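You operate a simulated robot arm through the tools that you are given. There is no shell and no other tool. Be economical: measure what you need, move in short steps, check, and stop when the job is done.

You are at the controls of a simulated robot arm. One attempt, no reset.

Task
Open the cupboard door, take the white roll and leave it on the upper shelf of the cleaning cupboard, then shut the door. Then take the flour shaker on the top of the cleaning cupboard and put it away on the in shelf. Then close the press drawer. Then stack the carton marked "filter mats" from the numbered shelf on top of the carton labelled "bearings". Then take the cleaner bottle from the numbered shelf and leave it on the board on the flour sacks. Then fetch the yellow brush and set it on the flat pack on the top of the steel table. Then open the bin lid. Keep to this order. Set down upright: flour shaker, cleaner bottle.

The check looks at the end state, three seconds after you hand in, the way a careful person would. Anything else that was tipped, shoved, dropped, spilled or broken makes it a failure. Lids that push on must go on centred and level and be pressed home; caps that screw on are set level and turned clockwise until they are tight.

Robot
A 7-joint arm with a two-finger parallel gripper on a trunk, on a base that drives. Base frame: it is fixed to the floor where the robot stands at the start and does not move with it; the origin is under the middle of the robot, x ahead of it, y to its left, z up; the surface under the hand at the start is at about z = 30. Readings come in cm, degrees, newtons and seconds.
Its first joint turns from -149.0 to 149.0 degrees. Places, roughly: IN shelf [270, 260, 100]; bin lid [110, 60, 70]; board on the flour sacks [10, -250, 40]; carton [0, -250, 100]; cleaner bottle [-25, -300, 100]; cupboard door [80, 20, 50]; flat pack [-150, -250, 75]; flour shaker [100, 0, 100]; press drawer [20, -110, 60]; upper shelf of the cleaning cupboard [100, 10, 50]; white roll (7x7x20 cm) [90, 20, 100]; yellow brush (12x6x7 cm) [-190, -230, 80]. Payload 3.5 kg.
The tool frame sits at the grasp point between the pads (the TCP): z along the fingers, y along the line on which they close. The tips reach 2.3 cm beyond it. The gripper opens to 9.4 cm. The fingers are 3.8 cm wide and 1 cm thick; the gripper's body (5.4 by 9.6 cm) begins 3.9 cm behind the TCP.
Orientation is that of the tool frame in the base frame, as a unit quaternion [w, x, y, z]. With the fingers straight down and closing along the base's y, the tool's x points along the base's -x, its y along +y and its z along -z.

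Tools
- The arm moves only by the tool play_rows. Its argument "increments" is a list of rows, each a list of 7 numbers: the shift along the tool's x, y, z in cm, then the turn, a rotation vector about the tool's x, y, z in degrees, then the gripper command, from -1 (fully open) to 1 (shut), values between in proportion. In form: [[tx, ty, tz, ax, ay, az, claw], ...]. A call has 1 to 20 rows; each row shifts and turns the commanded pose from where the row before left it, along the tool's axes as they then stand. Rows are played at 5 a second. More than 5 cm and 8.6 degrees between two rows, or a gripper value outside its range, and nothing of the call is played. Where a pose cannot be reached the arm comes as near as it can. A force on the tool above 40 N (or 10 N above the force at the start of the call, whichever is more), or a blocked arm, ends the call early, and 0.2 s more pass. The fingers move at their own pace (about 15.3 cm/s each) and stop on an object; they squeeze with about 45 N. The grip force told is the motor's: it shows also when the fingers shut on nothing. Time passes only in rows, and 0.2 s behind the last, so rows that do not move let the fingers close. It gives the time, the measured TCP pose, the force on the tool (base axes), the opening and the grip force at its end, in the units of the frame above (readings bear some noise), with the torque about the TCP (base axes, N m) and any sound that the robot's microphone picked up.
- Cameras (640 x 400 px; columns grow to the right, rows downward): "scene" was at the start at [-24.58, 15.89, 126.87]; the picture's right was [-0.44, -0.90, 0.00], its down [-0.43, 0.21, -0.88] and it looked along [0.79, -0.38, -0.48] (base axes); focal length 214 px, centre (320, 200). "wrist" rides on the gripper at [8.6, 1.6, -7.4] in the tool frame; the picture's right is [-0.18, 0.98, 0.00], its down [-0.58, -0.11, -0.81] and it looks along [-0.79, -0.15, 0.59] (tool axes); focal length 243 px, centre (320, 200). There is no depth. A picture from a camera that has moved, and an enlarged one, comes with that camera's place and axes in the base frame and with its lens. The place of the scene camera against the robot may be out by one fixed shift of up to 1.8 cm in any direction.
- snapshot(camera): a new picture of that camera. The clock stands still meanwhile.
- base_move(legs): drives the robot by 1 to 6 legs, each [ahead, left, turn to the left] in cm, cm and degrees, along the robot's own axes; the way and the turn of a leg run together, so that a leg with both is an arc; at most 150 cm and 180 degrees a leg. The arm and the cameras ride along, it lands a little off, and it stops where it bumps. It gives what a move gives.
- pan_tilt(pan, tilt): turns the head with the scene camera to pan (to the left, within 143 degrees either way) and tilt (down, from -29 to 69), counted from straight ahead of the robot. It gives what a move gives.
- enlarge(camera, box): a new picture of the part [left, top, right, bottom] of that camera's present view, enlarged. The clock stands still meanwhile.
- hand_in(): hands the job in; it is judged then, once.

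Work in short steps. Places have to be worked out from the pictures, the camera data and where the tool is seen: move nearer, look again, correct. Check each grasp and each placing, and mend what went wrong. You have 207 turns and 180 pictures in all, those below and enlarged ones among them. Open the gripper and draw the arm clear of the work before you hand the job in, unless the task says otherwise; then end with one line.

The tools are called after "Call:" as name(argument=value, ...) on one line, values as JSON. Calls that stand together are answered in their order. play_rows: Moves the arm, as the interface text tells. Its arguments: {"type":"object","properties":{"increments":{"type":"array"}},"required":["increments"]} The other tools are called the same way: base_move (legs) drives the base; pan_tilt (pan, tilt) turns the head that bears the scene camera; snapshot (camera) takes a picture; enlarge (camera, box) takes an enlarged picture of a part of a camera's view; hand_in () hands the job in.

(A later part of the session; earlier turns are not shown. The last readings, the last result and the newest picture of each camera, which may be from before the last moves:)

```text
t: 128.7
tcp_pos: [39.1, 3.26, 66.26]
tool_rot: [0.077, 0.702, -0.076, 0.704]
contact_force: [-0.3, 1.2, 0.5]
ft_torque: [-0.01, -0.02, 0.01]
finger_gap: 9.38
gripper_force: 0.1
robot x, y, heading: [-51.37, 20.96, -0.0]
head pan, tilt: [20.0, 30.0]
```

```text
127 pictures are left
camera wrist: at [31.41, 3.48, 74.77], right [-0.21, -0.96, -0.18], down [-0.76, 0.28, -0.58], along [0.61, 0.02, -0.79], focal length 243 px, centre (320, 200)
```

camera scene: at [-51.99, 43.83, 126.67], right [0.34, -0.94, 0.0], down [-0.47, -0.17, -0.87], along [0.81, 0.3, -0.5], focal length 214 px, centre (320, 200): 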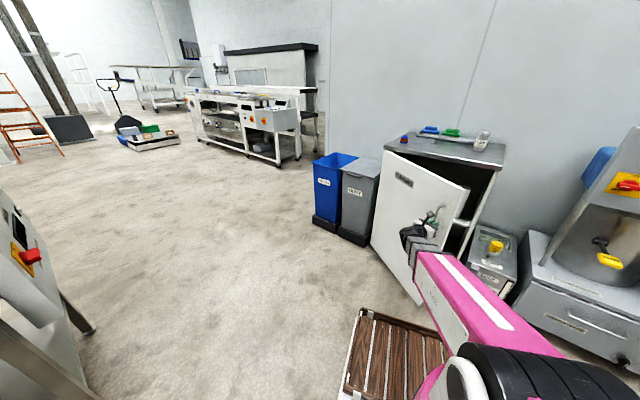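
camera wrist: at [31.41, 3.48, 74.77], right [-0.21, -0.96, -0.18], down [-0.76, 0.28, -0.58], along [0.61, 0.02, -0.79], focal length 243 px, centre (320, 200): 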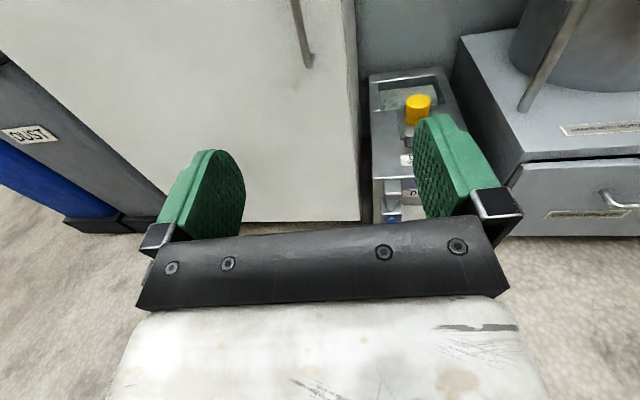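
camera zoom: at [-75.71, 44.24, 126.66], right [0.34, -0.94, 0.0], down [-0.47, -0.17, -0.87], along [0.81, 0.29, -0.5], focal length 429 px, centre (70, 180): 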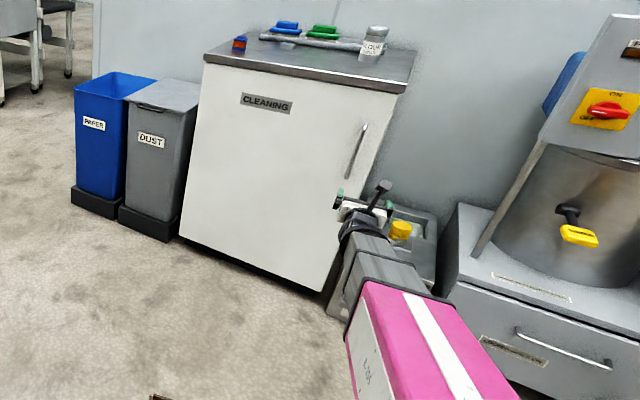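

The door is shut. Next is the flour shaker: I raise the hand, straighten its yaw and centre it ahead of the robot.

Call:
play_rows(increments=[[1, 0, -0.5, 2, 0, 0, -1], [2, -1, -1, 2, 0, 0, -1], [2.5, -1.3, -1.3, 2, 0, 0, -1], [2.5, -1.3, -1.3, 2, 0, 0, -1], [2.5, -1.3, -1.3, 2, 0, 0, -1], [2.5, -1.3, -1.3, 2, 0, 0, -1], [2.5, -1.3, -1.3, 0.4, 0, 0, -1], [2.5, -1.3, -1.3, 0, 0, 0, -1], [2.5, -1.3, -1.3, 0, 0, 0, -1], [2.5, -1.3, -1.3, 0, 0, 0, -1], [2.5, -1.3, -1.3, 0, 0, 0, -1], [2.5, -1.3, -1.3, 0, 0, 0, -1], [2.5, -1.3, -1, 0, 0, 0, -1], [2, -1.3, 0, 0, 0, 0, -1], [1.5, -1, 0, 0, 0, 0, -1], [0, 0, 0, 0, 0, 0, -1]])

Call:
base_move(legs=[[5, -22, 0], [38, 0, 0]])

Call:
snapshot(camera="wrist")

```text
t: 132.1
tcp_pos: [25.84, 30.45, 100.54]
tool_rot: [0.001, 0.706, 0.001, 0.708]
contact_force: [0.0, 0.1, 0.0]
ft_torque: [0.01, 0.01, 0.0]
finger_gap: 9.41
gripper_force: 0.1
out of reach, approached as far as the arm can: row 1, 2, 3, 4, 5, 6, 7
robot x, y, heading: [-51.42, 21.24, -0.2]
head pan, tilt: [20.0, 30.0]
```

```text
t: 135.8
tcp_pos: [68.83, 7.95, 100.48]
tool_rot: [0.001, 0.706, 0.001, 0.708]
contact_force: [-0.3, 0.0, 0.2]
ft_torque: [0.0, -0.01, 0.0]
finger_gap: 9.4
gripper_force: 0.1
robot x, y, heading: [-8.26, -1.3, -0.1]
head pan, tilt: [20.0, 30.0]
```

```text
126 pictures are left
camera wrist: at [61.39, 6.58, 109.0], right [0.0, -0.98, -0.18], down [-0.8, 0.11, -0.58], along [0.59, 0.15, -0.79], focal length 243 px, centre (320, 200)
```

wrist: 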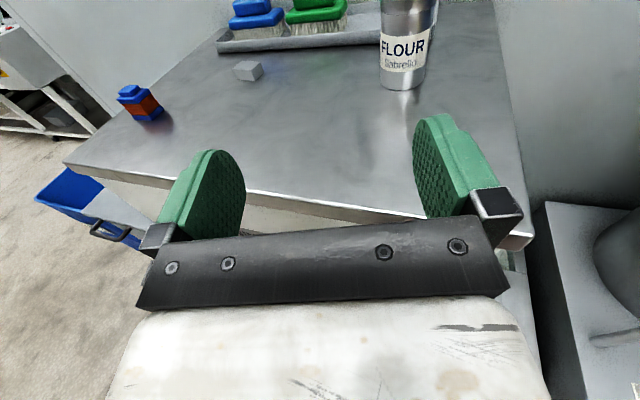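

The shaker is at (93.7,-1.1), diameter about 6.2 cm. I line up, lower 3 cm and advance partway.

Call:
play_rows(increments=[[-0.5, 1, 0, 0, 0, 0, -1], [-1, 2, 0.5, 0, 0, 0, -1], [-1, 2, 1, 0, 0, 0, -1], [-0.5, 2, 1.5, 0, 0, 0, -1], [0, 1.5, 2, 0, 0, 0, -1], [0, 0.5, 2, 0, 0, 0, -1], [0, 0, 2, 0, 0, 0, -1], [0, 0, 2, 0, 0, 0, -1], [0, 0, 1, 0, 0, 0, -1], [0, 0, 0, 0, 0, 0, -1]])

Call:
snapshot(camera="wrist")

```text
t: 138.0
tcp_pos: [80.9, -0.95, 97.51]
tool_rot: [0.006, 0.705, -0.005, 0.709]
contact_force: [1.2, -0.1, 0.0]
ft_torque: [-0.06, -0.01, 0.0]
finger_gap: 9.39
gripper_force: 0.0
robot x, y, heading: [-8.53, -1.42, -0.1]
head pan, tilt: [20.0, 30.0]
```

```text
125 pictures are left
camera wrist: at [73.32, -2.27, 105.98], right [-0.01, -0.98, -0.18], down [-0.8, 0.12, -0.59], along [0.6, 0.14, -0.79], focal length 243 px, centre (320, 200)
```

wrist: 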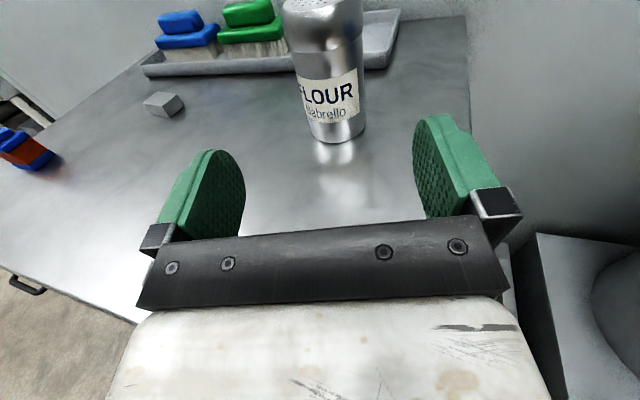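

Aligned. I advance 12.7 cm and grip the shaker.

Call:
play_rows(increments=[[0, 0.2, 0.7, 0, 0, 0, -1], [0, 0.2, 1.5, 0, 0, 0, -1], [0, 0, 1.5, 0, 0, 0, -1], [0, 0, 1.5, 0, 0, 0, -1], [0, 0, 1.5, 0, 0, 0, -1], [0, 0, 1.5, 0, 0, 0, -1], [0, 0, 1.5, 0, 0, 0, -1], [0, 0, 1.5, 0, 0, 0, -1], [0, 0, 1, 0, 0, 0, -1], [0, 0, 0.5, 0, 0, 0, -1], [0, 0, 0, 0, 0, 0, -1], [0, 0, 0, 0, 0, 0, -0.2], [0, 0, 0, 0, 0, 0, 0.3], [0, 0, 0, 0, 0, 0, 1], [0, 0, 0, 0, 0, 0, 1]])

Call:
snapshot(camera="wrist")

```text
t: 141.2
tcp_pos: [93.56, -1.18, 97.35]
tool_rot: [0.005, 0.706, -0.005, 0.708]
contact_force: [-1.0, 0.5, 0.1]
ft_torque: [0.0, 0.04, 0.02]
finger_gap: 5.7
gripper_force: 45.2
out of reach, approached as far as the arm can: row 1
robot x, y, heading: [-8.54, -1.13, -0.2]
head pan, tilt: [20.0, 30.0]
```

```text
124 pictures are left
camera wrist: at [86.01, -2.4, 105.97], right [-0.01, -0.98, -0.18], down [-0.8, 0.12, -0.59], along [0.6, 0.14, -0.79], focal length 243 px, centre (320, 200)
```

wrist: 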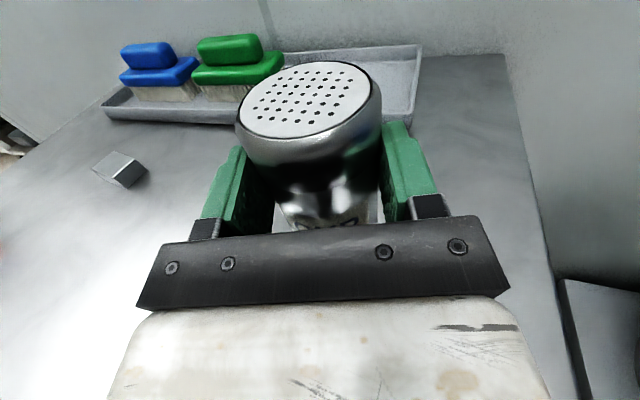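

Gripped (5.7 cm) with TCP about 7 cm above its base. I lift, back off, and look left for the IN shelf.

Call:
play_rows(increments=[[0.5, 0, 0, 0, 0, 0, 1], [1, 0, 0, 0, 0, 0, 1], [1.5, 0, 0, 0, 0, 0, 1], [1.5, 0, 0, 0, 0, 0, 1], [1, 0, 0, 0, 0, 0, 1], [0, 0, 0, 0, 0, 0, 1]])

Call:
base_move(legs=[[-50, 15, 0]])

Call:
pan_tilt(pan=45, tilt=15)

Call:
snapshot(camera="scene")

```text
t: 142.6
tcp_pos: [93.54, 0.39, 102.52]
tool_rot: [0.005, 0.705, -0.004, 0.709]
contact_force: [0.3, 0.2, -1.0]
ft_torque: [-0.01, -0.01, -0.02]
finger_gap: 5.65
gripper_force: 45.5
out of reach, approached as far as the arm can: row 2, 3, 4, 5
robot x, y, heading: [-8.49, -0.89, -0.1]
head pan, tilt: [20.0, 30.0]
```

```text
t: 145.7
tcp_pos: [43.06, 15.39, 102.52]
tool_rot: [0.005, 0.706, -0.005, 0.709]
contact_force: [0.0, 0.1, -2.7]
ft_torque: [0.01, 0.0, -0.01]
finger_gap: 5.65
gripper_force: 44.8
robot x, y, heading: [-58.92, 13.9, -0.2]
head pan, tilt: [20.0, 30.0]
```

```text
t: 146.6
tcp_pos: [43.11, 15.56, 102.5]
tool_rot: [0.005, 0.705, -0.004, 0.709]
contact_force: [-0.4, -0.1, -1.0]
ft_torque: [0.0, 0.02, 0.01]
finger_gap: 5.67
gripper_force: 44.9
robot x, y, heading: [-58.75, 14.14, -0.3]
head pan, tilt: [45.0, 15.0]
```

```text
123 pictures are left
camera scene: at [-84.94, 40.65, 129.08], right [0.7, -0.71, 0.0], down [-0.18, -0.18, -0.97], along [0.69, 0.68, -0.26], focal length 214 px, centre (320, 200)
```

scene: 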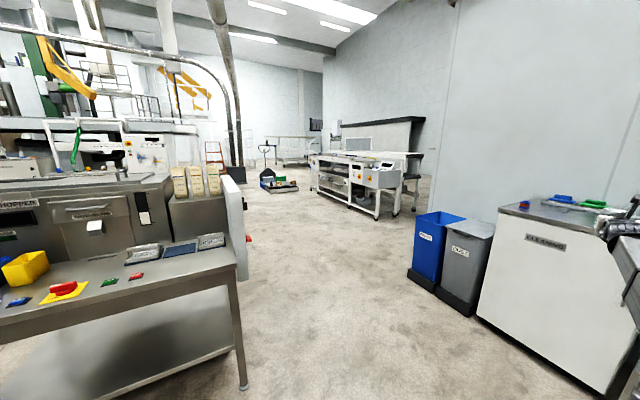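

The predicted IN shelf location projects onto the white machine at about (375,165). I enlarge it.

Call:
enlarge(camera="scene", box=[295, 105, 445, 225])

```text
3.33 times, centred on (370, 165) of scene
camera zoom: at [-84.94, 40.65, 129.08], right [0.7, -0.71, 0.0], down [-0.18, -0.18, -0.97], along [0.69, 0.68, -0.26], focal length 715 px, centre (153, 317)
```

zoom: 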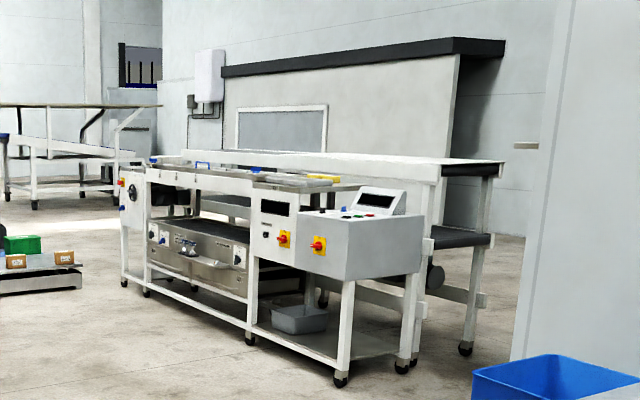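

The IN shelf belongs to that oven-like machine. I turn left 45° and drive 130 cm towards it, through open floor between the bench and the bins.

Call:
base_move(legs=[[0, 0, 45], [130, 0, 0]])

Call:
pan_tilt(pan=0, tilt=20)

Call:
snapshot(camera="scene")

```text
t: 155.2
tcp_pos: [105.68, 179.21, 102.54]
tool_rot: [-0.266, 0.654, 0.265, 0.657]
contact_force: [0.8, 0.1, -2.2]
ft_torque: [-0.03, 0.02, 0.02]
finger_gap: 5.66
gripper_force: 44.6
robot x, y, heading: [34.54, 106.09, 44.5]
head pan, tilt: [45.0, 15.0]
```

```text
t: 156.3
tcp_pos: [105.68, 179.21, 102.55]
tool_rot: [-0.266, 0.653, 0.265, 0.658]
contact_force: [0.4, 0.3, -2.6]
ft_torque: [-0.01, 0.01, 0.02]
finger_gap: 5.67
gripper_force: 45.4
robot x, y, heading: [34.59, 106.37, 44.7]
head pan, tilt: [0.0, 20.0]
```

```text
121 pictures are left
camera scene: at [4.43, 103.99, 128.27], right [0.7, -0.71, 0.0], down [-0.24, -0.24, -0.94], along [0.67, 0.66, -0.34], focal length 214 px, centre (320, 200)
```

scene: 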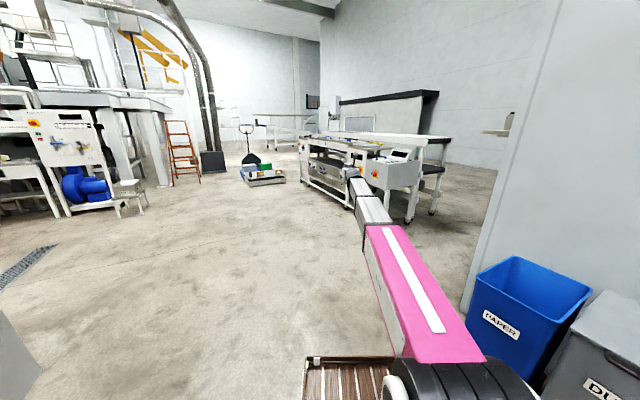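

Two candidates appear: the machine and a wall shelf at the right. I enlarge both.

Call:
enlarge(camera="scene", box=[290, 80, 460, 220])

Call:
enlarge(camera="scene", box=[440, 90, 560, 190])

```text
2.86 times, centred on (375, 150) of scene
camera zoom: at [4.43, 103.99, 128.27], right [0.7, -0.71, 0.0], down [-0.24, -0.24, -0.94], along [0.67, 0.66, -0.34], focal length 613 px, centre (163, 343)
```

zoom: 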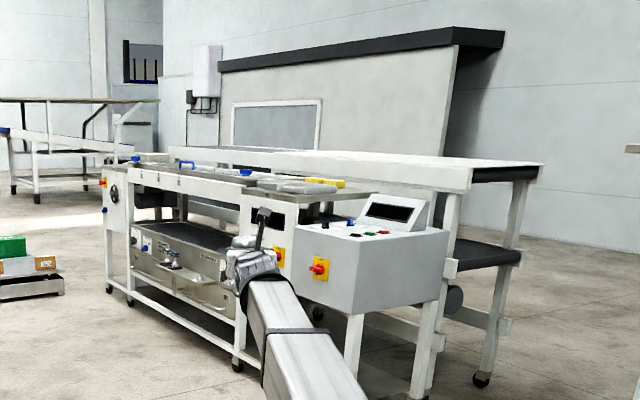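

```text
4.00 times, centred on (500, 140) of scene
camera zoom: at [4.43, 103.99, 128.27], right [0.7, -0.71, 0.0], down [-0.24, -0.24, -0.94], along [0.67, 0.66, -0.34], focal length 858 px, centre (-400, 440)
```

zoom: 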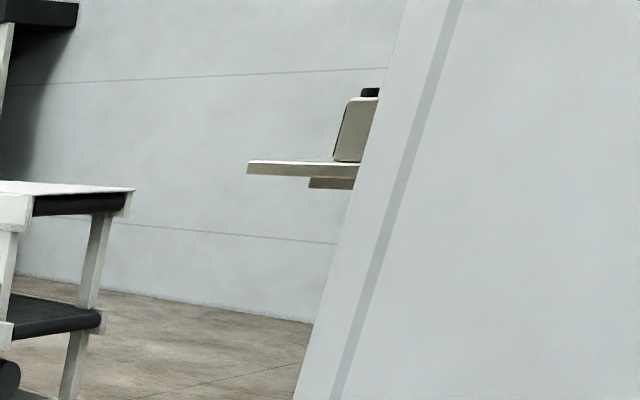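

The machine's near foot is at about (290,210) and it runs along +y, so (270,260,100) is on its near top part. I drive closer and turn to face it.

Call:
base_move(legs=[[115, 0, 0], [0, 0, -30]])

Call:
snapshot(camera="scene")

Call:
snapshot(camera="wrist")

```text
t: 163.7
tcp_pos: [214.71, 214.66, 102.58]
tool_rot: [-0.086, 0.7, 0.087, 0.704]
contact_force: [1.3, -0.1, -1.7]
ft_torque: [-0.03, 0.04, 0.02]
finger_gap: 5.68
gripper_force: 45.4
robot x, y, heading: [116.53, 187.24, 14.6]
head pan, tilt: [0.0, 20.0]
```

```text
118 pictures are left
camera scene: at [89.05, 200.73, 128.27], right [0.25, -0.97, 0.0], down [-0.33, -0.09, -0.94], along [0.91, 0.24, -0.34], focal length 214 px, centre (320, 200)
```

scene: 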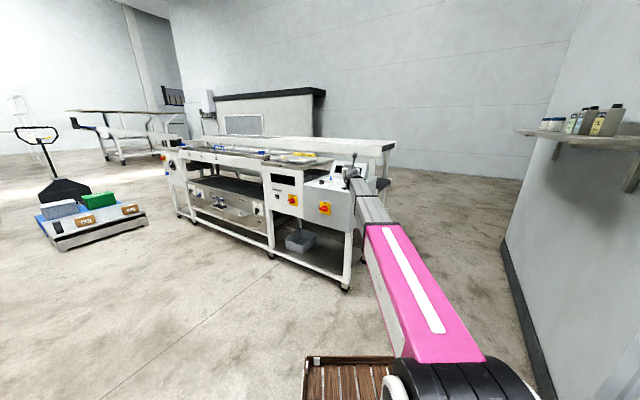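

```text
117 pictures are left
camera wrist: at [207.86, 211.52, 111.06], right [0.24, -0.95, -0.18], down [-0.81, -0.09, -0.59], along [0.54, 0.29, -0.79], focal length 243 px, centre (320, 200)
```

wrist: 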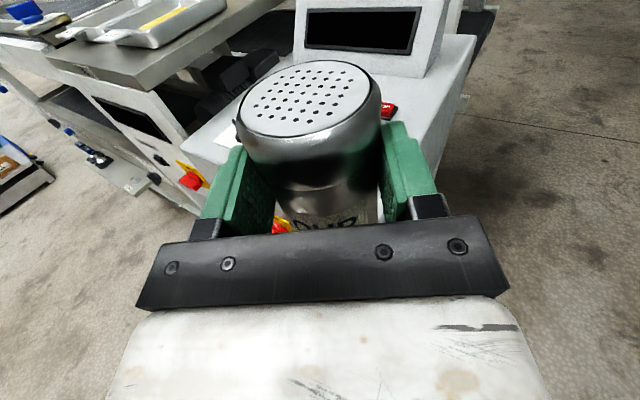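

I'm close. I back up a little for safety and enlarge the machine's top.

Call:
base_move(legs=[[-20, 0, 0]])

Call:
enlarge(camera="scene", box=[150, 100, 410, 290])

```text
t: 165.3
tcp_pos: [195.63, 209.72, 102.49]
tool_rot: [-0.084, 0.7, 0.085, 0.704]
contact_force: [0.4, -0.1, -1.9]
ft_torque: [0.0, 0.02, 0.01]
finger_gap: 5.67
gripper_force: 44.8
robot x, y, heading: [97.19, 182.32, 14.7]
head pan, tilt: [0.0, 20.0]
```

```text
2.11 times, centred on (280, 195) of scene
camera zoom: at [69.85, 195.75, 128.27], right [0.25, -0.97, 0.0], down [-0.33, -0.09, -0.94], along [0.91, 0.24, -0.34], focal length 452 px, centre (404, 210)
```

zoom: 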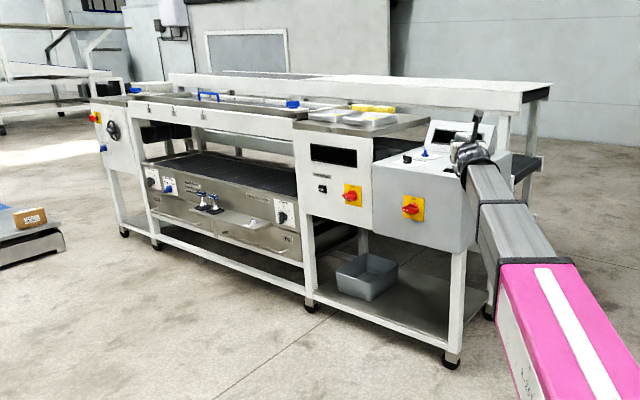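

The steel plate with trays near (265,262) matches the given IN shelf place. I reposition squarely in front of it to read labels.

Call:
base_move(legs=[[0, 70, 0], [0, 0, -14.7]])

Call:
enlarge(camera="scene", box=[180, 90, 440, 270])

Call:
snapshot(camera="scene")

```text
t: 170.0
tcp_pos: [181.78, 251.72, 102.59]
tool_rot: [0.006, 0.705, -0.004, 0.709]
contact_force: [0.5, 0.1, -2.1]
ft_torque: [0.02, 0.06, -0.02]
finger_gap: 5.68
gripper_force: 44.9
robot x, y, heading: [79.38, 249.73, -0.2]
head pan, tilt: [0.0, 20.0]
```

```text
2.22 times, centred on (310, 180) of scene
camera zoom: at [56.33, 270.29, 128.27], right [0.0, -1.0, 0.0], down [-0.34, 0.0, -0.94], along [0.94, 0.0, -0.34], focal length 477 px, centre (342, 244)
```

zoom: 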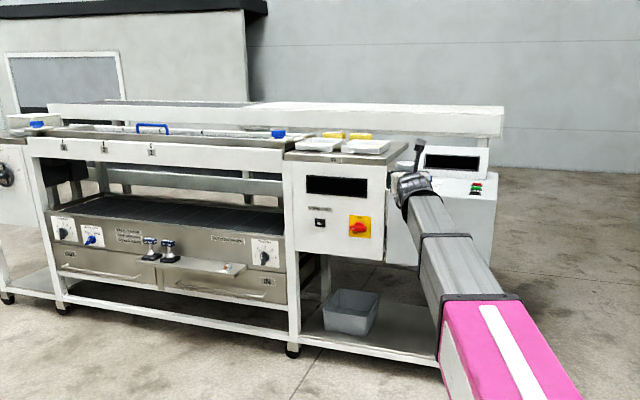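

```text
114 pictures are left
camera scene: at [56.33, 270.29, 128.27], right [0.0, -1.0, 0.0], down [-0.34, 0.0, -0.94], along [0.94, 0.0, -0.34], focal length 214 px, centre (320, 200)
```

scene: 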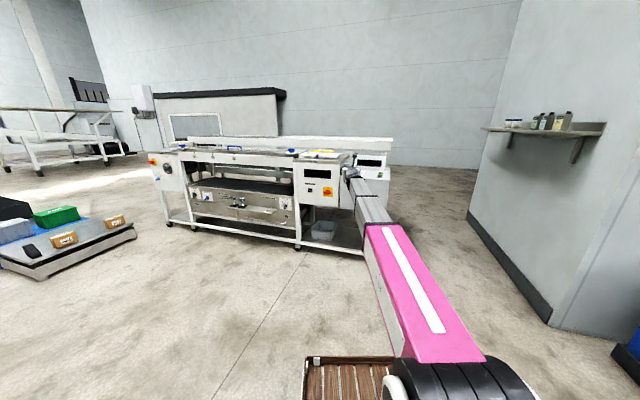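

The IN plate appears to span y≈237–294 from x≈256 at z≈95, with two trays on it. I raise the hand, retract a bit, and drive nearer to see it with the wrist camera.

Call:
play_rows(increments=[[0, 0, -1, 0, 0, 0, 1], [0.5, 0, -2, 0, 0, 0, 1], [1, 0, -2.5, 0, 0, 0, 1], [1.5, 0, -2.5, 0, 0, 0, 1], [1.5, 0, -2.5, 0, 0, 0, 1], [1.5, 0, -2.5, 0, 0, 0, 1], [1.5, 0, -2, 0, 0, 0, 1], [1.5, 0, -1, 0, 0, 0, 1], [0.5, 0, 0, 0, 0, 0, 1], [0, 0, 0, 0, 0, 0, 1]])

Call:
base_move(legs=[[50, 8, 0]])

Call:
snapshot(camera="wrist")

Call:
enlarge(camera="scene", box=[220, 90, 420, 230])

```text
t: 172.2
tcp_pos: [165.67, 253.29, 111.6]
tool_rot: [0.01, 0.704, -0.008, 0.71]
contact_force: [-0.1, -0.5, -1.3]
ft_torque: [0.03, 0.04, -0.01]
finger_gap: 5.66
gripper_force: 45.2
out of reach, approached as far as the arm can: row 6, 7, 8
robot x, y, heading: [79.65, 250.31, -0.4]
head pan, tilt: [0.0, 20.0]
```

```text
t: 175.2
tcp_pos: [216.52, 260.48, 111.63]
tool_rot: [0.012, 0.704, -0.011, 0.71]
contact_force: [0.6, 0.7, -1.6]
ft_torque: [-0.02, 0.01, -0.01]
finger_gap: 5.63
gripper_force: 45.1
robot x, y, heading: [130.49, 257.72, -0.6]
head pan, tilt: [0.0, 20.0]
```

```text
113 pictures are left
camera wrist: at [208.99, 259.24, 120.08], right [-0.03, -0.98, -0.18], down [-0.8, 0.13, -0.59], along [0.6, 0.13, -0.79], focal length 243 px, centre (320, 200)
```

wrist: 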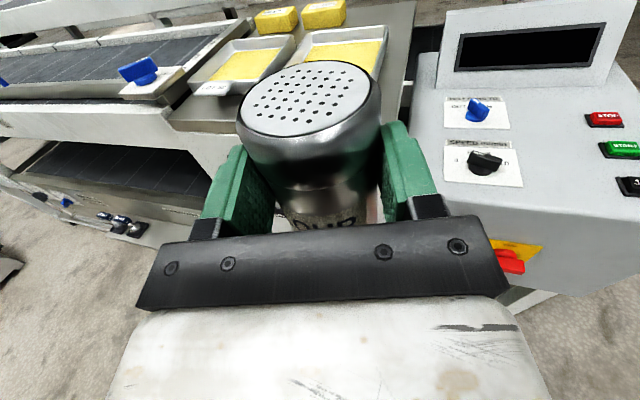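

```text
2.86 times, centred on (320, 160) of scene
camera zoom: at [107.32, 278.02, 128.27], right [-0.01, -1.0, 0.0], down [-0.34, 0.0, -0.94], along [0.94, -0.01, -0.34], focal length 613 px, centre (320, 314)
```

zoom: 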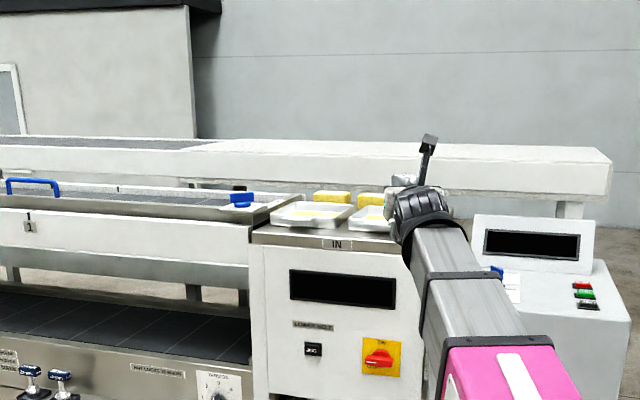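

The "IN" label confirms the plate. I shift left a bit so the shaker doesn't block the wrist camera's view of its free space.

Call:
base_move(legs=[[-4, 18, 0]])

Call:
snapshot(camera="wrist")

Call:
enlarge(camera="scene", box=[310, 110, 430, 210])

```text
t: 176.7
tcp_pos: [212.76, 278.49, 111.59]
tool_rot: [0.011, 0.703, -0.009, 0.711]
contact_force: [0.3, 0.5, -2.1]
ft_torque: [0.02, 0.03, -0.03]
finger_gap: 5.67
gripper_force: 44.9
robot x, y, heading: [126.94, 276.15, -0.6]
head pan, tilt: [0.0, 20.0]
```

```text
111 pictures are left
camera wrist: at [205.16, 277.33, 120.08], right [-0.03, -0.98, -0.18], down [-0.8, 0.13, -0.59], along [0.6, 0.13, -0.79], focal length 243 px, centre (320, 200)
```

wrist: 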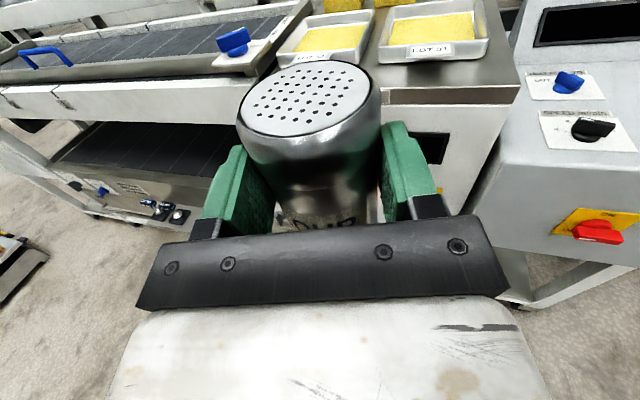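

```text
4.00 times, centred on (370, 160) of scene
camera zoom: at [103.51, 296.24, 128.27], right [-0.01, -1.0, 0.0], down [-0.34, 0.0, -0.94], along [0.94, -0.01, -0.34], focal length 858 px, centre (120, 360)
```

zoom: 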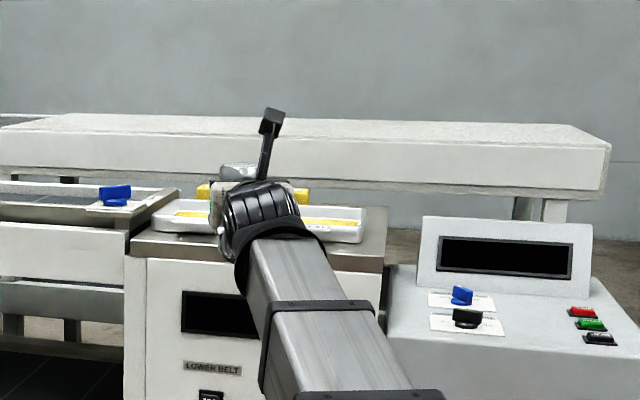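

The free space looks tight; the front strip is about 7 cm deep. I raise the hand and move over the plate's front for a better overhead view.

Call:
play_rows(increments=[[0.5, 0, 1, 0, 0, 0, 1], [1, 0, 1, 0, 0, 0, 1], [1.5, 0, 1, 0, 0, 0, 1], [1.5, 0, 1, 0, 0, 0, 1], [1.5, 0, 1, 0, 0, 0, 1], [1, 0, 1, 0, 0, 0, 1], [0.5, 0, 0.5, 0, 0, 0, 1], [0, 0, 0, 0, 0, 0, 1]])

Call:
base_move(legs=[[10, -8, 0]])

Call:
snapshot(camera="wrist")

```text
t: 178.5
tcp_pos: [219.07, 279.22, 118.99]
tool_rot: [0.015, 0.703, -0.014, 0.711]
contact_force: [-0.2, 0.3, -1.6]
ft_torque: [0.0, 0.01, 0.03]
finger_gap: 5.67
gripper_force: 45.6
out of reach, approached as far as the arm can: row 5, 6
robot x, y, heading: [126.52, 276.27, -0.6]
head pan, tilt: [0.0, 20.0]
```

```text
t: 179.8
tcp_pos: [229.24, 270.99, 118.89]
tool_rot: [0.016, 0.703, -0.015, 0.711]
contact_force: [0.2, 0.2, -1.5]
ft_torque: [0.02, 0.01, 0.01]
finger_gap: 5.66
gripper_force: 45.4
robot x, y, heading: [136.94, 268.06, -0.7]
head pan, tilt: [0.0, 20.0]
```

```text
109 pictures are left
camera wrist: at [221.54, 269.85, 127.37], right [-0.04, -0.98, -0.18], down [-0.79, 0.14, -0.59], along [0.61, 0.12, -0.79], focal length 243 px, centre (320, 200)
```

wrist: 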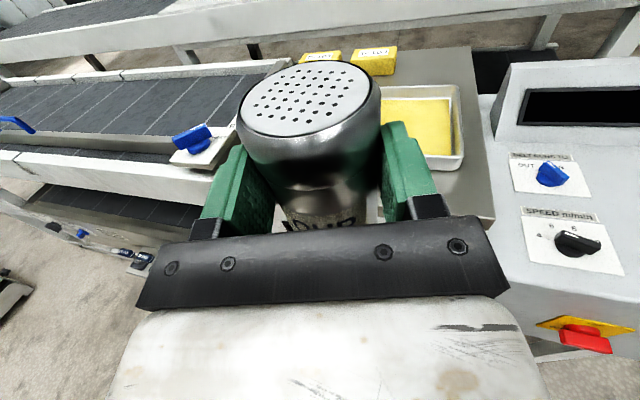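

Triangulation gives plate z≈97, with the front strip before the trays about 9 cm deep; the shaker is 6 cm. I aim to set it at about (245,262), in front of the right tray, and drive over it.

Call:
base_move(legs=[[13, -8.5, 0]])

Call:
snapshot(camera="wrist")

Call:
enlarge(camera="scene", box=[260, 90, 420, 210])

```text
t: 181.2
tcp_pos: [242.05, 262.31, 118.9]
tool_rot: [0.015, 0.703, -0.013, 0.711]
contact_force: [0.3, 0.5, -2.9]
ft_torque: [0.02, 0.03, -0.02]
finger_gap: 5.64
gripper_force: 45.2
robot x, y, heading: [149.62, 259.15, -0.3]
head pan, tilt: [0.0, 20.0]
```

```text
108 pictures are left
camera wrist: at [234.42, 261.19, 127.37], right [-0.04, -0.98, -0.18], down [-0.79, 0.14, -0.59], along [0.61, 0.12, -0.79], focal length 243 px, centre (320, 200)
```

wrist: 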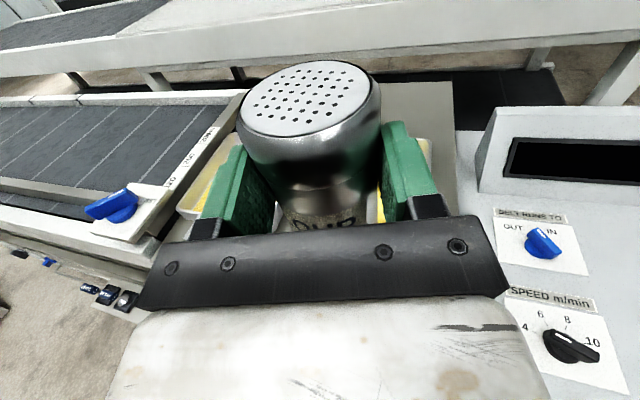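

```text
3.33 times, centred on (340, 150) of scene
camera zoom: at [126.39, 279.42, 128.27], right [-0.01, -1.0, 0.0], down [-0.34, 0.0, -0.94], along [0.94, -0.01, -0.34], focal length 715 px, centre (253, 367)
```

zoom: 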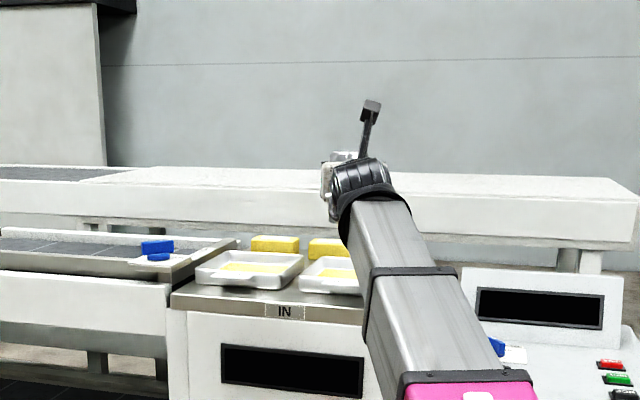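

The strip is about 10 cm deep by the scene view. I move 3.5 cm forward and descend to just above the plate.

Call:
play_rows(increments=[[-0.5, 0, 1, 0, 0, 0, 1], [-1, 0, 1, 0, 0, 0, 1], [-1.5, 0, 1, 0, 0, 0, 1], [-1.5, 0, 0.5, 0, 0, 0, 1], [-1.5, 0, 0, 0, 0, 0, 1], [-1.5, 0, 0, 0, 0, 0, 1], [-1.5, 0, 0, 0, 0, 0, 1], [-1.5, 0, 0, 0, 0, 0, 1], [-1.2, 0, 0, 0, 0, 0, 1], [-0.8, 0, 0, 0, 0, 0, 1], [-0.5, 0, 0, 0, 0, 0, 1], [0, 0, 0, 0, 0, 0, 1]])

Call:
snapshot(camera="wrist")

Call:
enlarge(camera="scene", box=[280, 120, 380, 200])

```text
t: 183.8
tcp_pos: [245.59, 262.17, 106.13]
tool_rot: [0.014, 0.701, -0.013, 0.713]
contact_force: [1.1, 2.7, 36.4]
ft_torque: [-0.23, -0.6, 0.03]
finger_gap: 5.68
gripper_force: 45.4
robot x, y, heading: [149.54, 259.44, -0.5]
head pan, tilt: [0.0, 20.0]
```

```text
106 pictures are left
camera wrist: at [237.94, 261.02, 114.57], right [-0.03, -0.98, -0.18], down [-0.79, 0.14, -0.6], along [0.61, 0.12, -0.78], focal length 243 px, centre (320, 200)
```

wrist: 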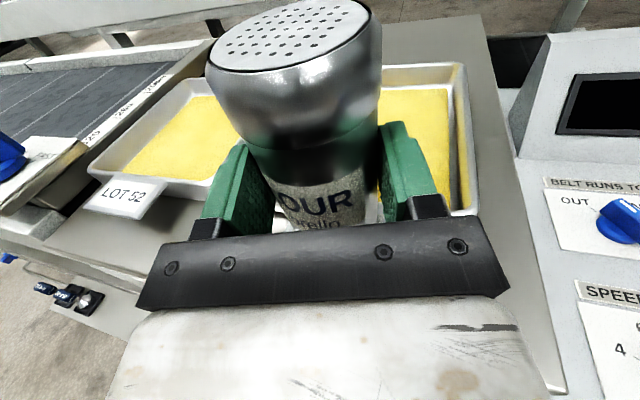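

```text
5.00 times, centred on (330, 160) of scene
camera zoom: at [126.28, 279.43, 128.25], right [-0.01, -1.0, 0.0], down [-0.34, 0.0, -0.94], along [0.94, -0.01, -0.34], focal length 1072 px, centre (270, 400)
```

zoom: 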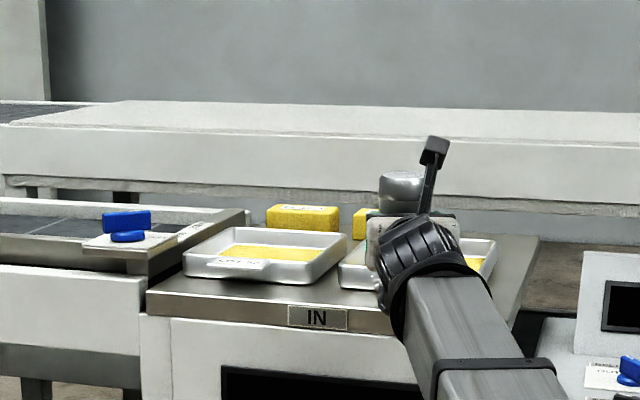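

There was contact early, and the shaker has shifted in the grip; it may have hit the tray's tag. I raise 5 cm and inspect.

Call:
play_rows(increments=[[0.5, 0, 0, 0, 0, 0, 1], [1, 0, 0, 0, 0, 0, 1], [1.5, 0, 0, 0, 0, 0, 1], [1.5, 0, 0, 0, 0, 0, 1], [0.5, 0, 0, 0, 0, 0, 1], [0, 0, 0, 0, 0, 0, 1]])

Call:
snapshot(camera="wrist")

Call:
enlarge(camera="scene", box=[280, 120, 380, 200])

```text
t: 185.2
tcp_pos: [245.69, 262.18, 110.91]
tool_rot: [0.015, 0.703, -0.014, 0.711]
contact_force: [-0.8, -0.8, -1.7]
ft_torque: [0.01, 0.01, -0.03]
finger_gap: 5.66
gripper_force: 45.8
robot x, y, heading: [149.62, 259.37, -0.5]
head pan, tilt: [0.0, 20.0]
```

```text
104 pictures are left
camera wrist: at [238.0, 261.04, 119.38], right [-0.04, -0.98, -0.18], down [-0.79, 0.14, -0.59], along [0.61, 0.12, -0.79], focal length 243 px, centre (320, 200)
```

wrist: 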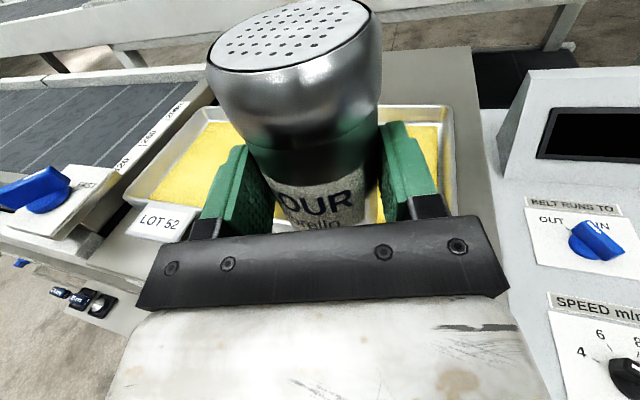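

```text
5.00 times, centred on (330, 160) of scene
camera zoom: at [126.39, 279.42, 128.27], right [-0.01, -1.0, 0.0], down [-0.34, 0.0, -0.94], along [0.94, -0.01, -0.34], focal length 1072 px, centre (270, 400)
```

zoom: 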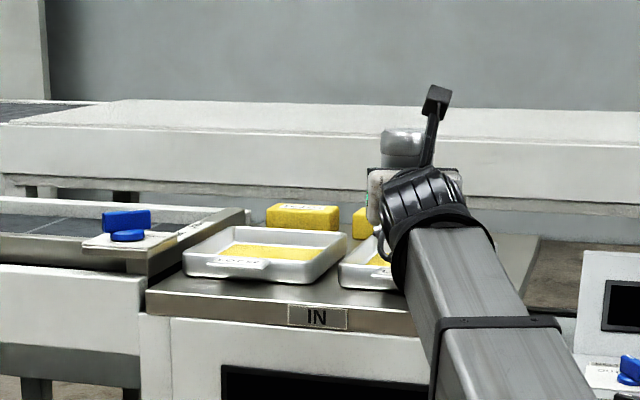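

The shaker slid up about 2 cm because it landed on the "LOT 51" tag that juts from the tray. The stretch between the two tags (around (249,272)) is free, so I move over there and yaw to align with the plate.

Call:
play_rows(increments=[[0, -1, 0.3, 0, 0, 0, 1], [0, -1.8, 0.5, 0, 0, 0, 1], [0, -2, 0.6, -2, 0, 0, 1], [0, -2, 0.6, -3, 0, 0, 1], [0, -2, 0.6, -3, 0, 0, 1], [0, -1.5, 0.3, -3, 0, 0, 1], [0, 0, 0, -3, 0, 0, 1], [0, 0, 0, -1.5, 0, 0, 1], [0, 0, 0, 0, 0, 0, 1]])

Call:
snapshot(camera="wrist")

Call:
enlarge(camera="scene", box=[280, 120, 380, 200])

```text
t: 187.2
tcp_pos: [249.39, 272.17, 110.98]
tool_rot: [0.111, 0.694, -0.111, 0.703]
contact_force: [0.2, 0.2, -2.0]
ft_torque: [-0.01, 0.03, -0.01]
finger_gap: 5.67
gripper_force: 44.8
robot x, y, heading: [149.69, 259.07, -0.4]
head pan, tilt: [0.0, 20.0]
```

```text
102 pictures are left
camera wrist: at [241.71, 273.07, 119.44], right [-0.3, -0.94, -0.19], down [-0.73, 0.35, -0.59], along [0.62, -0.04, -0.79], focal length 243 px, centre (320, 200)
```

wrist: 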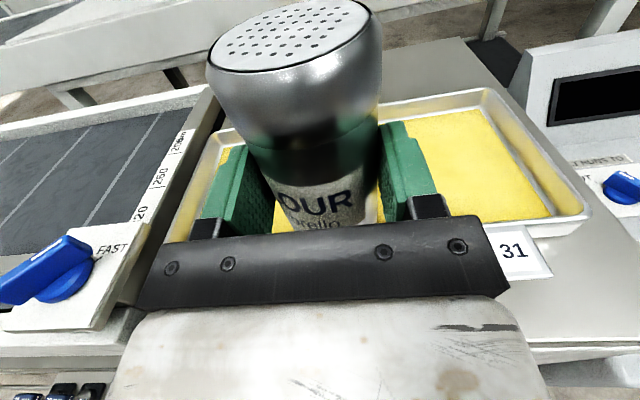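

```text
5.00 times, centred on (330, 160) of scene
camera zoom: at [126.39, 279.42, 128.27], right [-0.01, -1.0, 0.0], down [-0.34, 0.0, -0.94], along [0.94, -0.01, -0.34], focal length 1072 px, centre (270, 400)
```

zoom: 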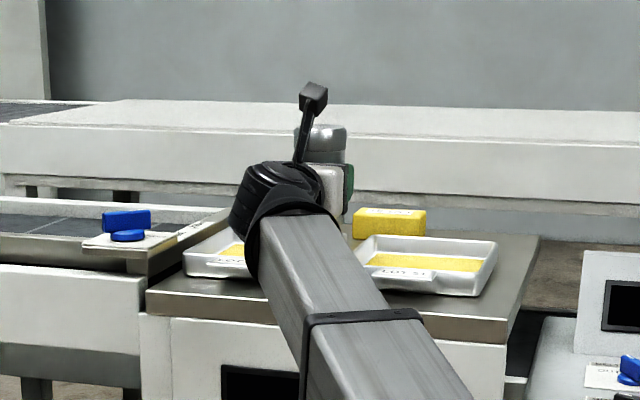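

Positioned between the tags. I lower in steps, watching the force.

Call:
play_rows(increments=[[-0.6, 0, 0, 0, 0, 0, 1], [-1, 0, 0, 0, 0, 0, 1], [-1, 0, 0, 0, 0, 0, 1], [-1, 0, 0, 0, 0, 0, 1], [-0.9, 0, 0, 0, 0, 0, 1], [-0.5, 0, 0, 0, 0, 0, 1], [0, 0, 0, 0, 0, 0, 1]])

Call:
snapshot(camera="wrist")

```text
t: 188.8
tcp_pos: [249.46, 272.29, 106.22]
tool_rot: [0.11, 0.694, -0.109, 0.703]
contact_force: [4.1, 0.4, 26.7]
ft_torque: [-0.29, -0.7, 0.05]
finger_gap: 5.68
gripper_force: 44.9
robot x, y, heading: [149.52, 259.22, -0.7]
head pan, tilt: [0.0, 20.0]
```

```text
100 pictures are left
camera wrist: at [241.71, 273.12, 114.63], right [-0.3, -0.94, -0.18], down [-0.73, 0.35, -0.59], along [0.62, -0.04, -0.78], focal length 243 px, centre (320, 200)
```

wrist: 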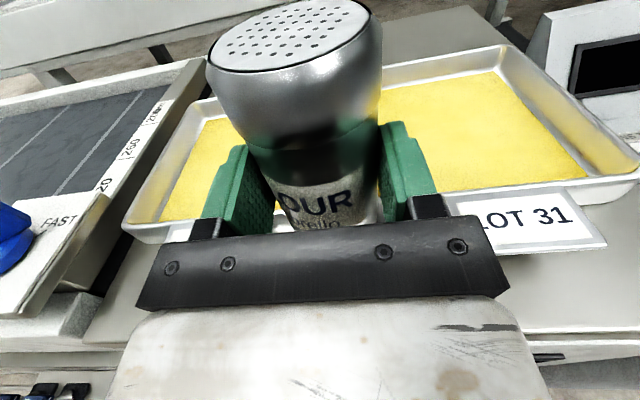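

Contact came at the same height as before without further slip, so this may be the plate itself. I look closely.

Call:
enlarge(camera="scene", box=[290, 130, 370, 190])

Call:
enlarge(camera="wrist", box=[100, 100, 640, 400])

```text
6.67 times, centred on (330, 160) of scene
camera zoom: at [126.32, 279.41, 128.26], right [-0.01, -1.0, 0.0], down [-0.34, 0.0, -0.94], along [0.94, -0.01, -0.34], focal length 1430 px, centre (253, 467)
```

zoom: 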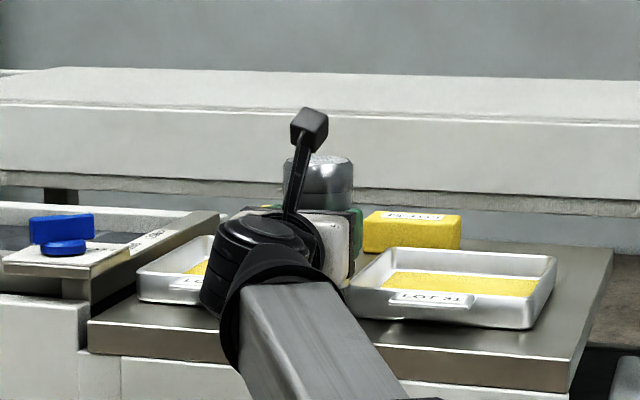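

```text
1.19 times, centred on (370, 250) of wrist
camera zoom: at [241.71, 273.12, 114.63], right [-0.3, -0.94, -0.18], down [-0.73, 0.35, -0.59], along [0.62, -0.04, -0.78], focal length 288 px, centre (261, 141)
```

zoom: 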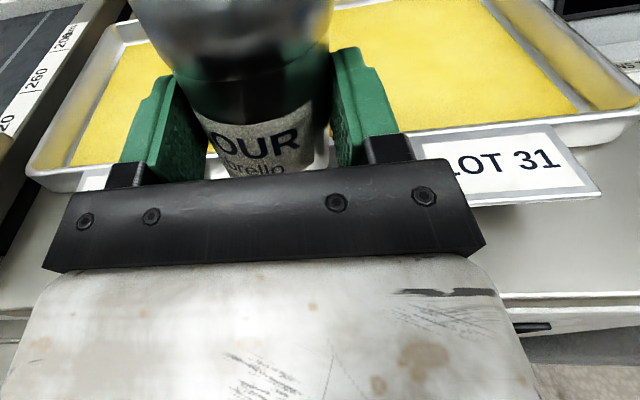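

The shaker seems to sit partly on the tray's front rim: its centre is about 5.5 cm in, and the strip is only about 7 cm deep. I raise 2 cm, move back 2.1 cm, and lower again.

Call:
play_rows(increments=[[0.6, 0, 0, 0, 0, 0, 1], [1, 0, 0, 0, 0, 0, 1], [0.6, 0, -0.5, 0, 0, 0, 1], [0, 0, -0.8, 0, 0, 0, 1], [0, 0, -0.8, 0, 0, 0, 1], [0, 0, 0, 0, 0, 0, 1], [-0.5, 0, 0, 0, 0, 0, 1], [-0.7, 0, 0, 0, 0, 0, 1], [-0.5, 0, 0, 0, 0, 0, 1], [0, 0, 0, 0, 0, 0, 1]])

Call:
play_rows(increments=[[-0.3, 0, 0, 0, 0, 0, 1], [-0.3, 0, 0, 0, 0, 0, 1], [-0.3, 0, 0, 0, 0, 0, 1], [0, 0, 0, 0, 0, 0, 1]])

Call:
snapshot(camera="wrist")

```text
t: 191.0
tcp_pos: [247.42, 272.79, 106.46]
tool_rot: [0.111, 0.695, -0.11, 0.702]
contact_force: [-0.5, -0.3, -2.3]
ft_torque: [0.04, 0.05, -0.01]
finger_gap: 5.66
gripper_force: 45.1
robot x, y, heading: [149.65, 259.62, -0.3]
head pan, tilt: [0.0, 20.0]
```

```text
t: 192.0
tcp_pos: [247.31, 272.88, 105.62]
tool_rot: [0.11, 0.693, -0.109, 0.704]
contact_force: [-7.3, 0.8, 32.6]
ft_torque: [-0.02, -1.2, 0.07]
finger_gap: 5.7
gripper_force: 44.9
robot x, y, heading: [149.44, 259.35, -0.5]
head pan, tilt: [0.0, 20.0]
```

```text
97 pictures are left
camera wrist: at [239.61, 273.76, 114.15], right [-0.3, -0.94, -0.19], down [-0.73, 0.35, -0.59], along [0.62, -0.04, -0.78], focal length 243 px, centre (320, 200)
```

wrist: 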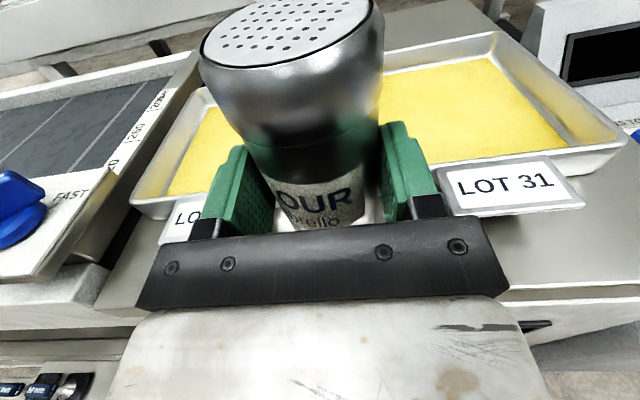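

The torque shows the contact is ahead of the shaker's axis, so it is catching the tray rim and the plate is lower. I lift slightly, back off another 0.8 cm, and lower again, watching for a lower contact height.

Call:
play_rows(increments=[[0.6, 0, 0, 0, 0, 0, 1], [0.6, 0, -0.3, 0, 0, 0, 1], [0, 0, -0.5, 0, 0, 0, 1], [0, 0, 0, 0, 0, 0, 1], [-0.4, 0, 0, 0, 0, 0, 1], [-0.5, 0, 0, 0, 0, 0, 1], [0, 0, 0, 0, 0, 0, 1]])

Call:
play_rows(increments=[[-0.3, 0, 0, 0, 0, 0, 1], [-0.3, 0, 0, 0, 0, 0, 1], [-0.3, 0, 0, 0, 0, 0, 1], [0, 0, 0, 0, 0, 0, 1]])

```text
t: 193.6
tcp_pos: [246.72, 273.18, 105.8]
tool_rot: [0.111, 0.694, -0.11, 0.703]
contact_force: [-1.1, 0.5, -1.9]
ft_torque: [0.09, 0.05, -0.01]
finger_gap: 5.65
gripper_force: 45.1
robot x, y, heading: [149.56, 259.3, -0.5]
head pan, tilt: [0.0, 20.0]
```

```text
t: 194.6
tcp_pos: [246.79, 272.98, 104.92]
tool_rot: [0.11, 0.694, -0.109, 0.703]
contact_force: [0.2, -1.5, -0.8]
ft_torque: [0.0, 0.07, -0.01]
finger_gap: 5.64
gripper_force: 44.7
robot x, y, heading: [149.79, 259.75, -0.5]
head pan, tilt: [0.0, 20.0]
```

It now clears the rim. I continue lowering.

Call:
play_rows(increments=[[-0.3, 0, 0, 0, 0, 0, 1], [-0.3, 0, 0, 0, 0, 0, 1], [-0.3, 0, 0, 0, 0, 0, 1], [0, 0, 0, 0, 0, 0, 1]])

Call:
play_rows(increments=[[-0.3, 0, 0, 0, 0, 0, 1], [-0.3, 0, 0, 0, 0, 0, 1], [-0.2, 0, 0, 0, 0, 0, 1], [0, 0, 0, 0, 0, 0, 1]])

Call:
snapshot(camera="wrist")

```text
t: 195.6
tcp_pos: [246.74, 273.09, 104.11]
tool_rot: [0.11, 0.694, -0.11, 0.702]
contact_force: [-0.1, -0.1, -2.3]
ft_torque: [-0.01, 0.01, 0.01]
finger_gap: 5.64
gripper_force: 45.0
robot x, y, heading: [149.71, 259.4, -0.7]
head pan, tilt: [0.0, 20.0]
```

```text
t: 196.6
tcp_pos: [246.76, 273.1, 103.23]
tool_rot: [0.11, 0.695, -0.109, 0.702]
contact_force: [-0.3, -0.3, -1.9]
ft_torque: [0.01, 0.04, 0.0]
finger_gap: 5.66
gripper_force: 44.8
robot x, y, heading: [149.79, 259.29, -0.5]
head pan, tilt: [0.0, 20.0]
```

```text
96 pictures are left
camera wrist: at [239.02, 273.97, 111.69], right [-0.3, -0.94, -0.19], down [-0.73, 0.35, -0.59], along [0.62, -0.04, -0.79], focal length 243 px, centre (320, 200)
```

wrist: 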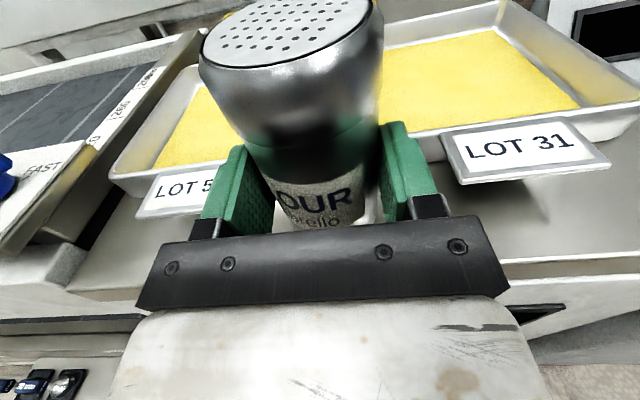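

The bottom is near the plate now. I continue to contact in fine steps.

Call:
play_rows(increments=[[-0.25, 0, 0, 0, 0, 0, 1], [-0.25, 0, 0, 0, 0, 0, 1], [-0.25, 0, 0, 0, 0, 0, 1], [0, 0, 0, 0, 0, 0, 1]])

Call:
play_rows(increments=[[-0.25, 0, 0, 0, 0, 0, 1], [-0.25, 0, 0, 0, 0, 0, 1], [-0.2, 0, 0, 0, 0, 0, 1], [0, 0, 0, 0, 0, 0, 1]])

```text
t: 197.6
tcp_pos: [246.78, 273.01, 102.52]
tool_rot: [0.11, 0.694, -0.109, 0.703]
contact_force: [10.0, -1.4, 32.7]
ft_torque: [0.02, 0.01, 0.0]
finger_gap: 5.65
gripper_force: 45.2
robot x, y, heading: [149.62, 259.47, -0.3]
head pan, tilt: [0.0, 20.0]
```

```text
t: 198.6
tcp_pos: [246.7, 273.03, 101.91]
tool_rot: [0.109, 0.693, -0.108, 0.704]
contact_force: [2.4, 2.4, 35.0]
ft_torque: [-0.18, -0.54, 0.09]
finger_gap: 5.67
gripper_force: 44.7
robot x, y, heading: [149.31, 259.42, -0.6]
head pan, tilt: [0.0, 20.0]
```

It is on the plate (z≈97.6) with centred contact. I relieve the pressure, nudge it 0.5 cm inward from the edge, then open slightly.

Call:
play_rows(increments=[[0.25, 0, 0, 0, 0, 0, 1], [0, 0, 0.2, 0, 0, 0, 1], [0, 0, 0.2, 0, 0, 0, 1], [0, 0, 0.1, 0, 0, 0, 1], [0, 0, 0, 0, 0, 0, 1]])

Call:
play_rows(increments=[[0, 0, 0, 0, 0, 0, -0.3], [0, 0, 0, 0, 0, 0, -0.45], [0, 0, 0, 0, 0, 0, -0.45]])

Call:
snapshot(camera="wrist")

```text
t: 199.8
tcp_pos: [247.16, 272.94, 102.0]
tool_rot: [0.11, 0.694, -0.11, 0.702]
contact_force: [-0.8, 0.5, -2.4]
ft_torque: [0.01, 0.05, -0.03]
finger_gap: 5.68
gripper_force: 45.5
robot x, y, heading: [149.56, 259.4, -0.7]
head pan, tilt: [0.0, 20.0]
```

```text
t: 200.6
tcp_pos: [247.27, 272.84, 101.98]
tool_rot: [0.11, 0.695, -0.11, 0.702]
contact_force: [0.9, -0.1, -1.4]
ft_torque: [0.03, 0.02, 0.0]
finger_gap: 6.81
gripper_force: 0.0
robot x, y, heading: [149.51, 259.73, -0.5]
head pan, tilt: [0.0, 20.0]
```

```text
95 pictures are left
camera wrist: at [239.52, 273.81, 110.48], right [-0.3, -0.94, -0.19], down [-0.73, 0.35, -0.59], along [0.62, -0.04, -0.79], focal length 243 px, centre (320, 200)
```

wrist: 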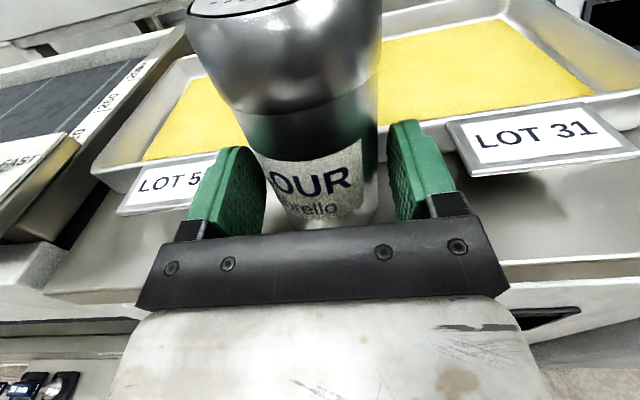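

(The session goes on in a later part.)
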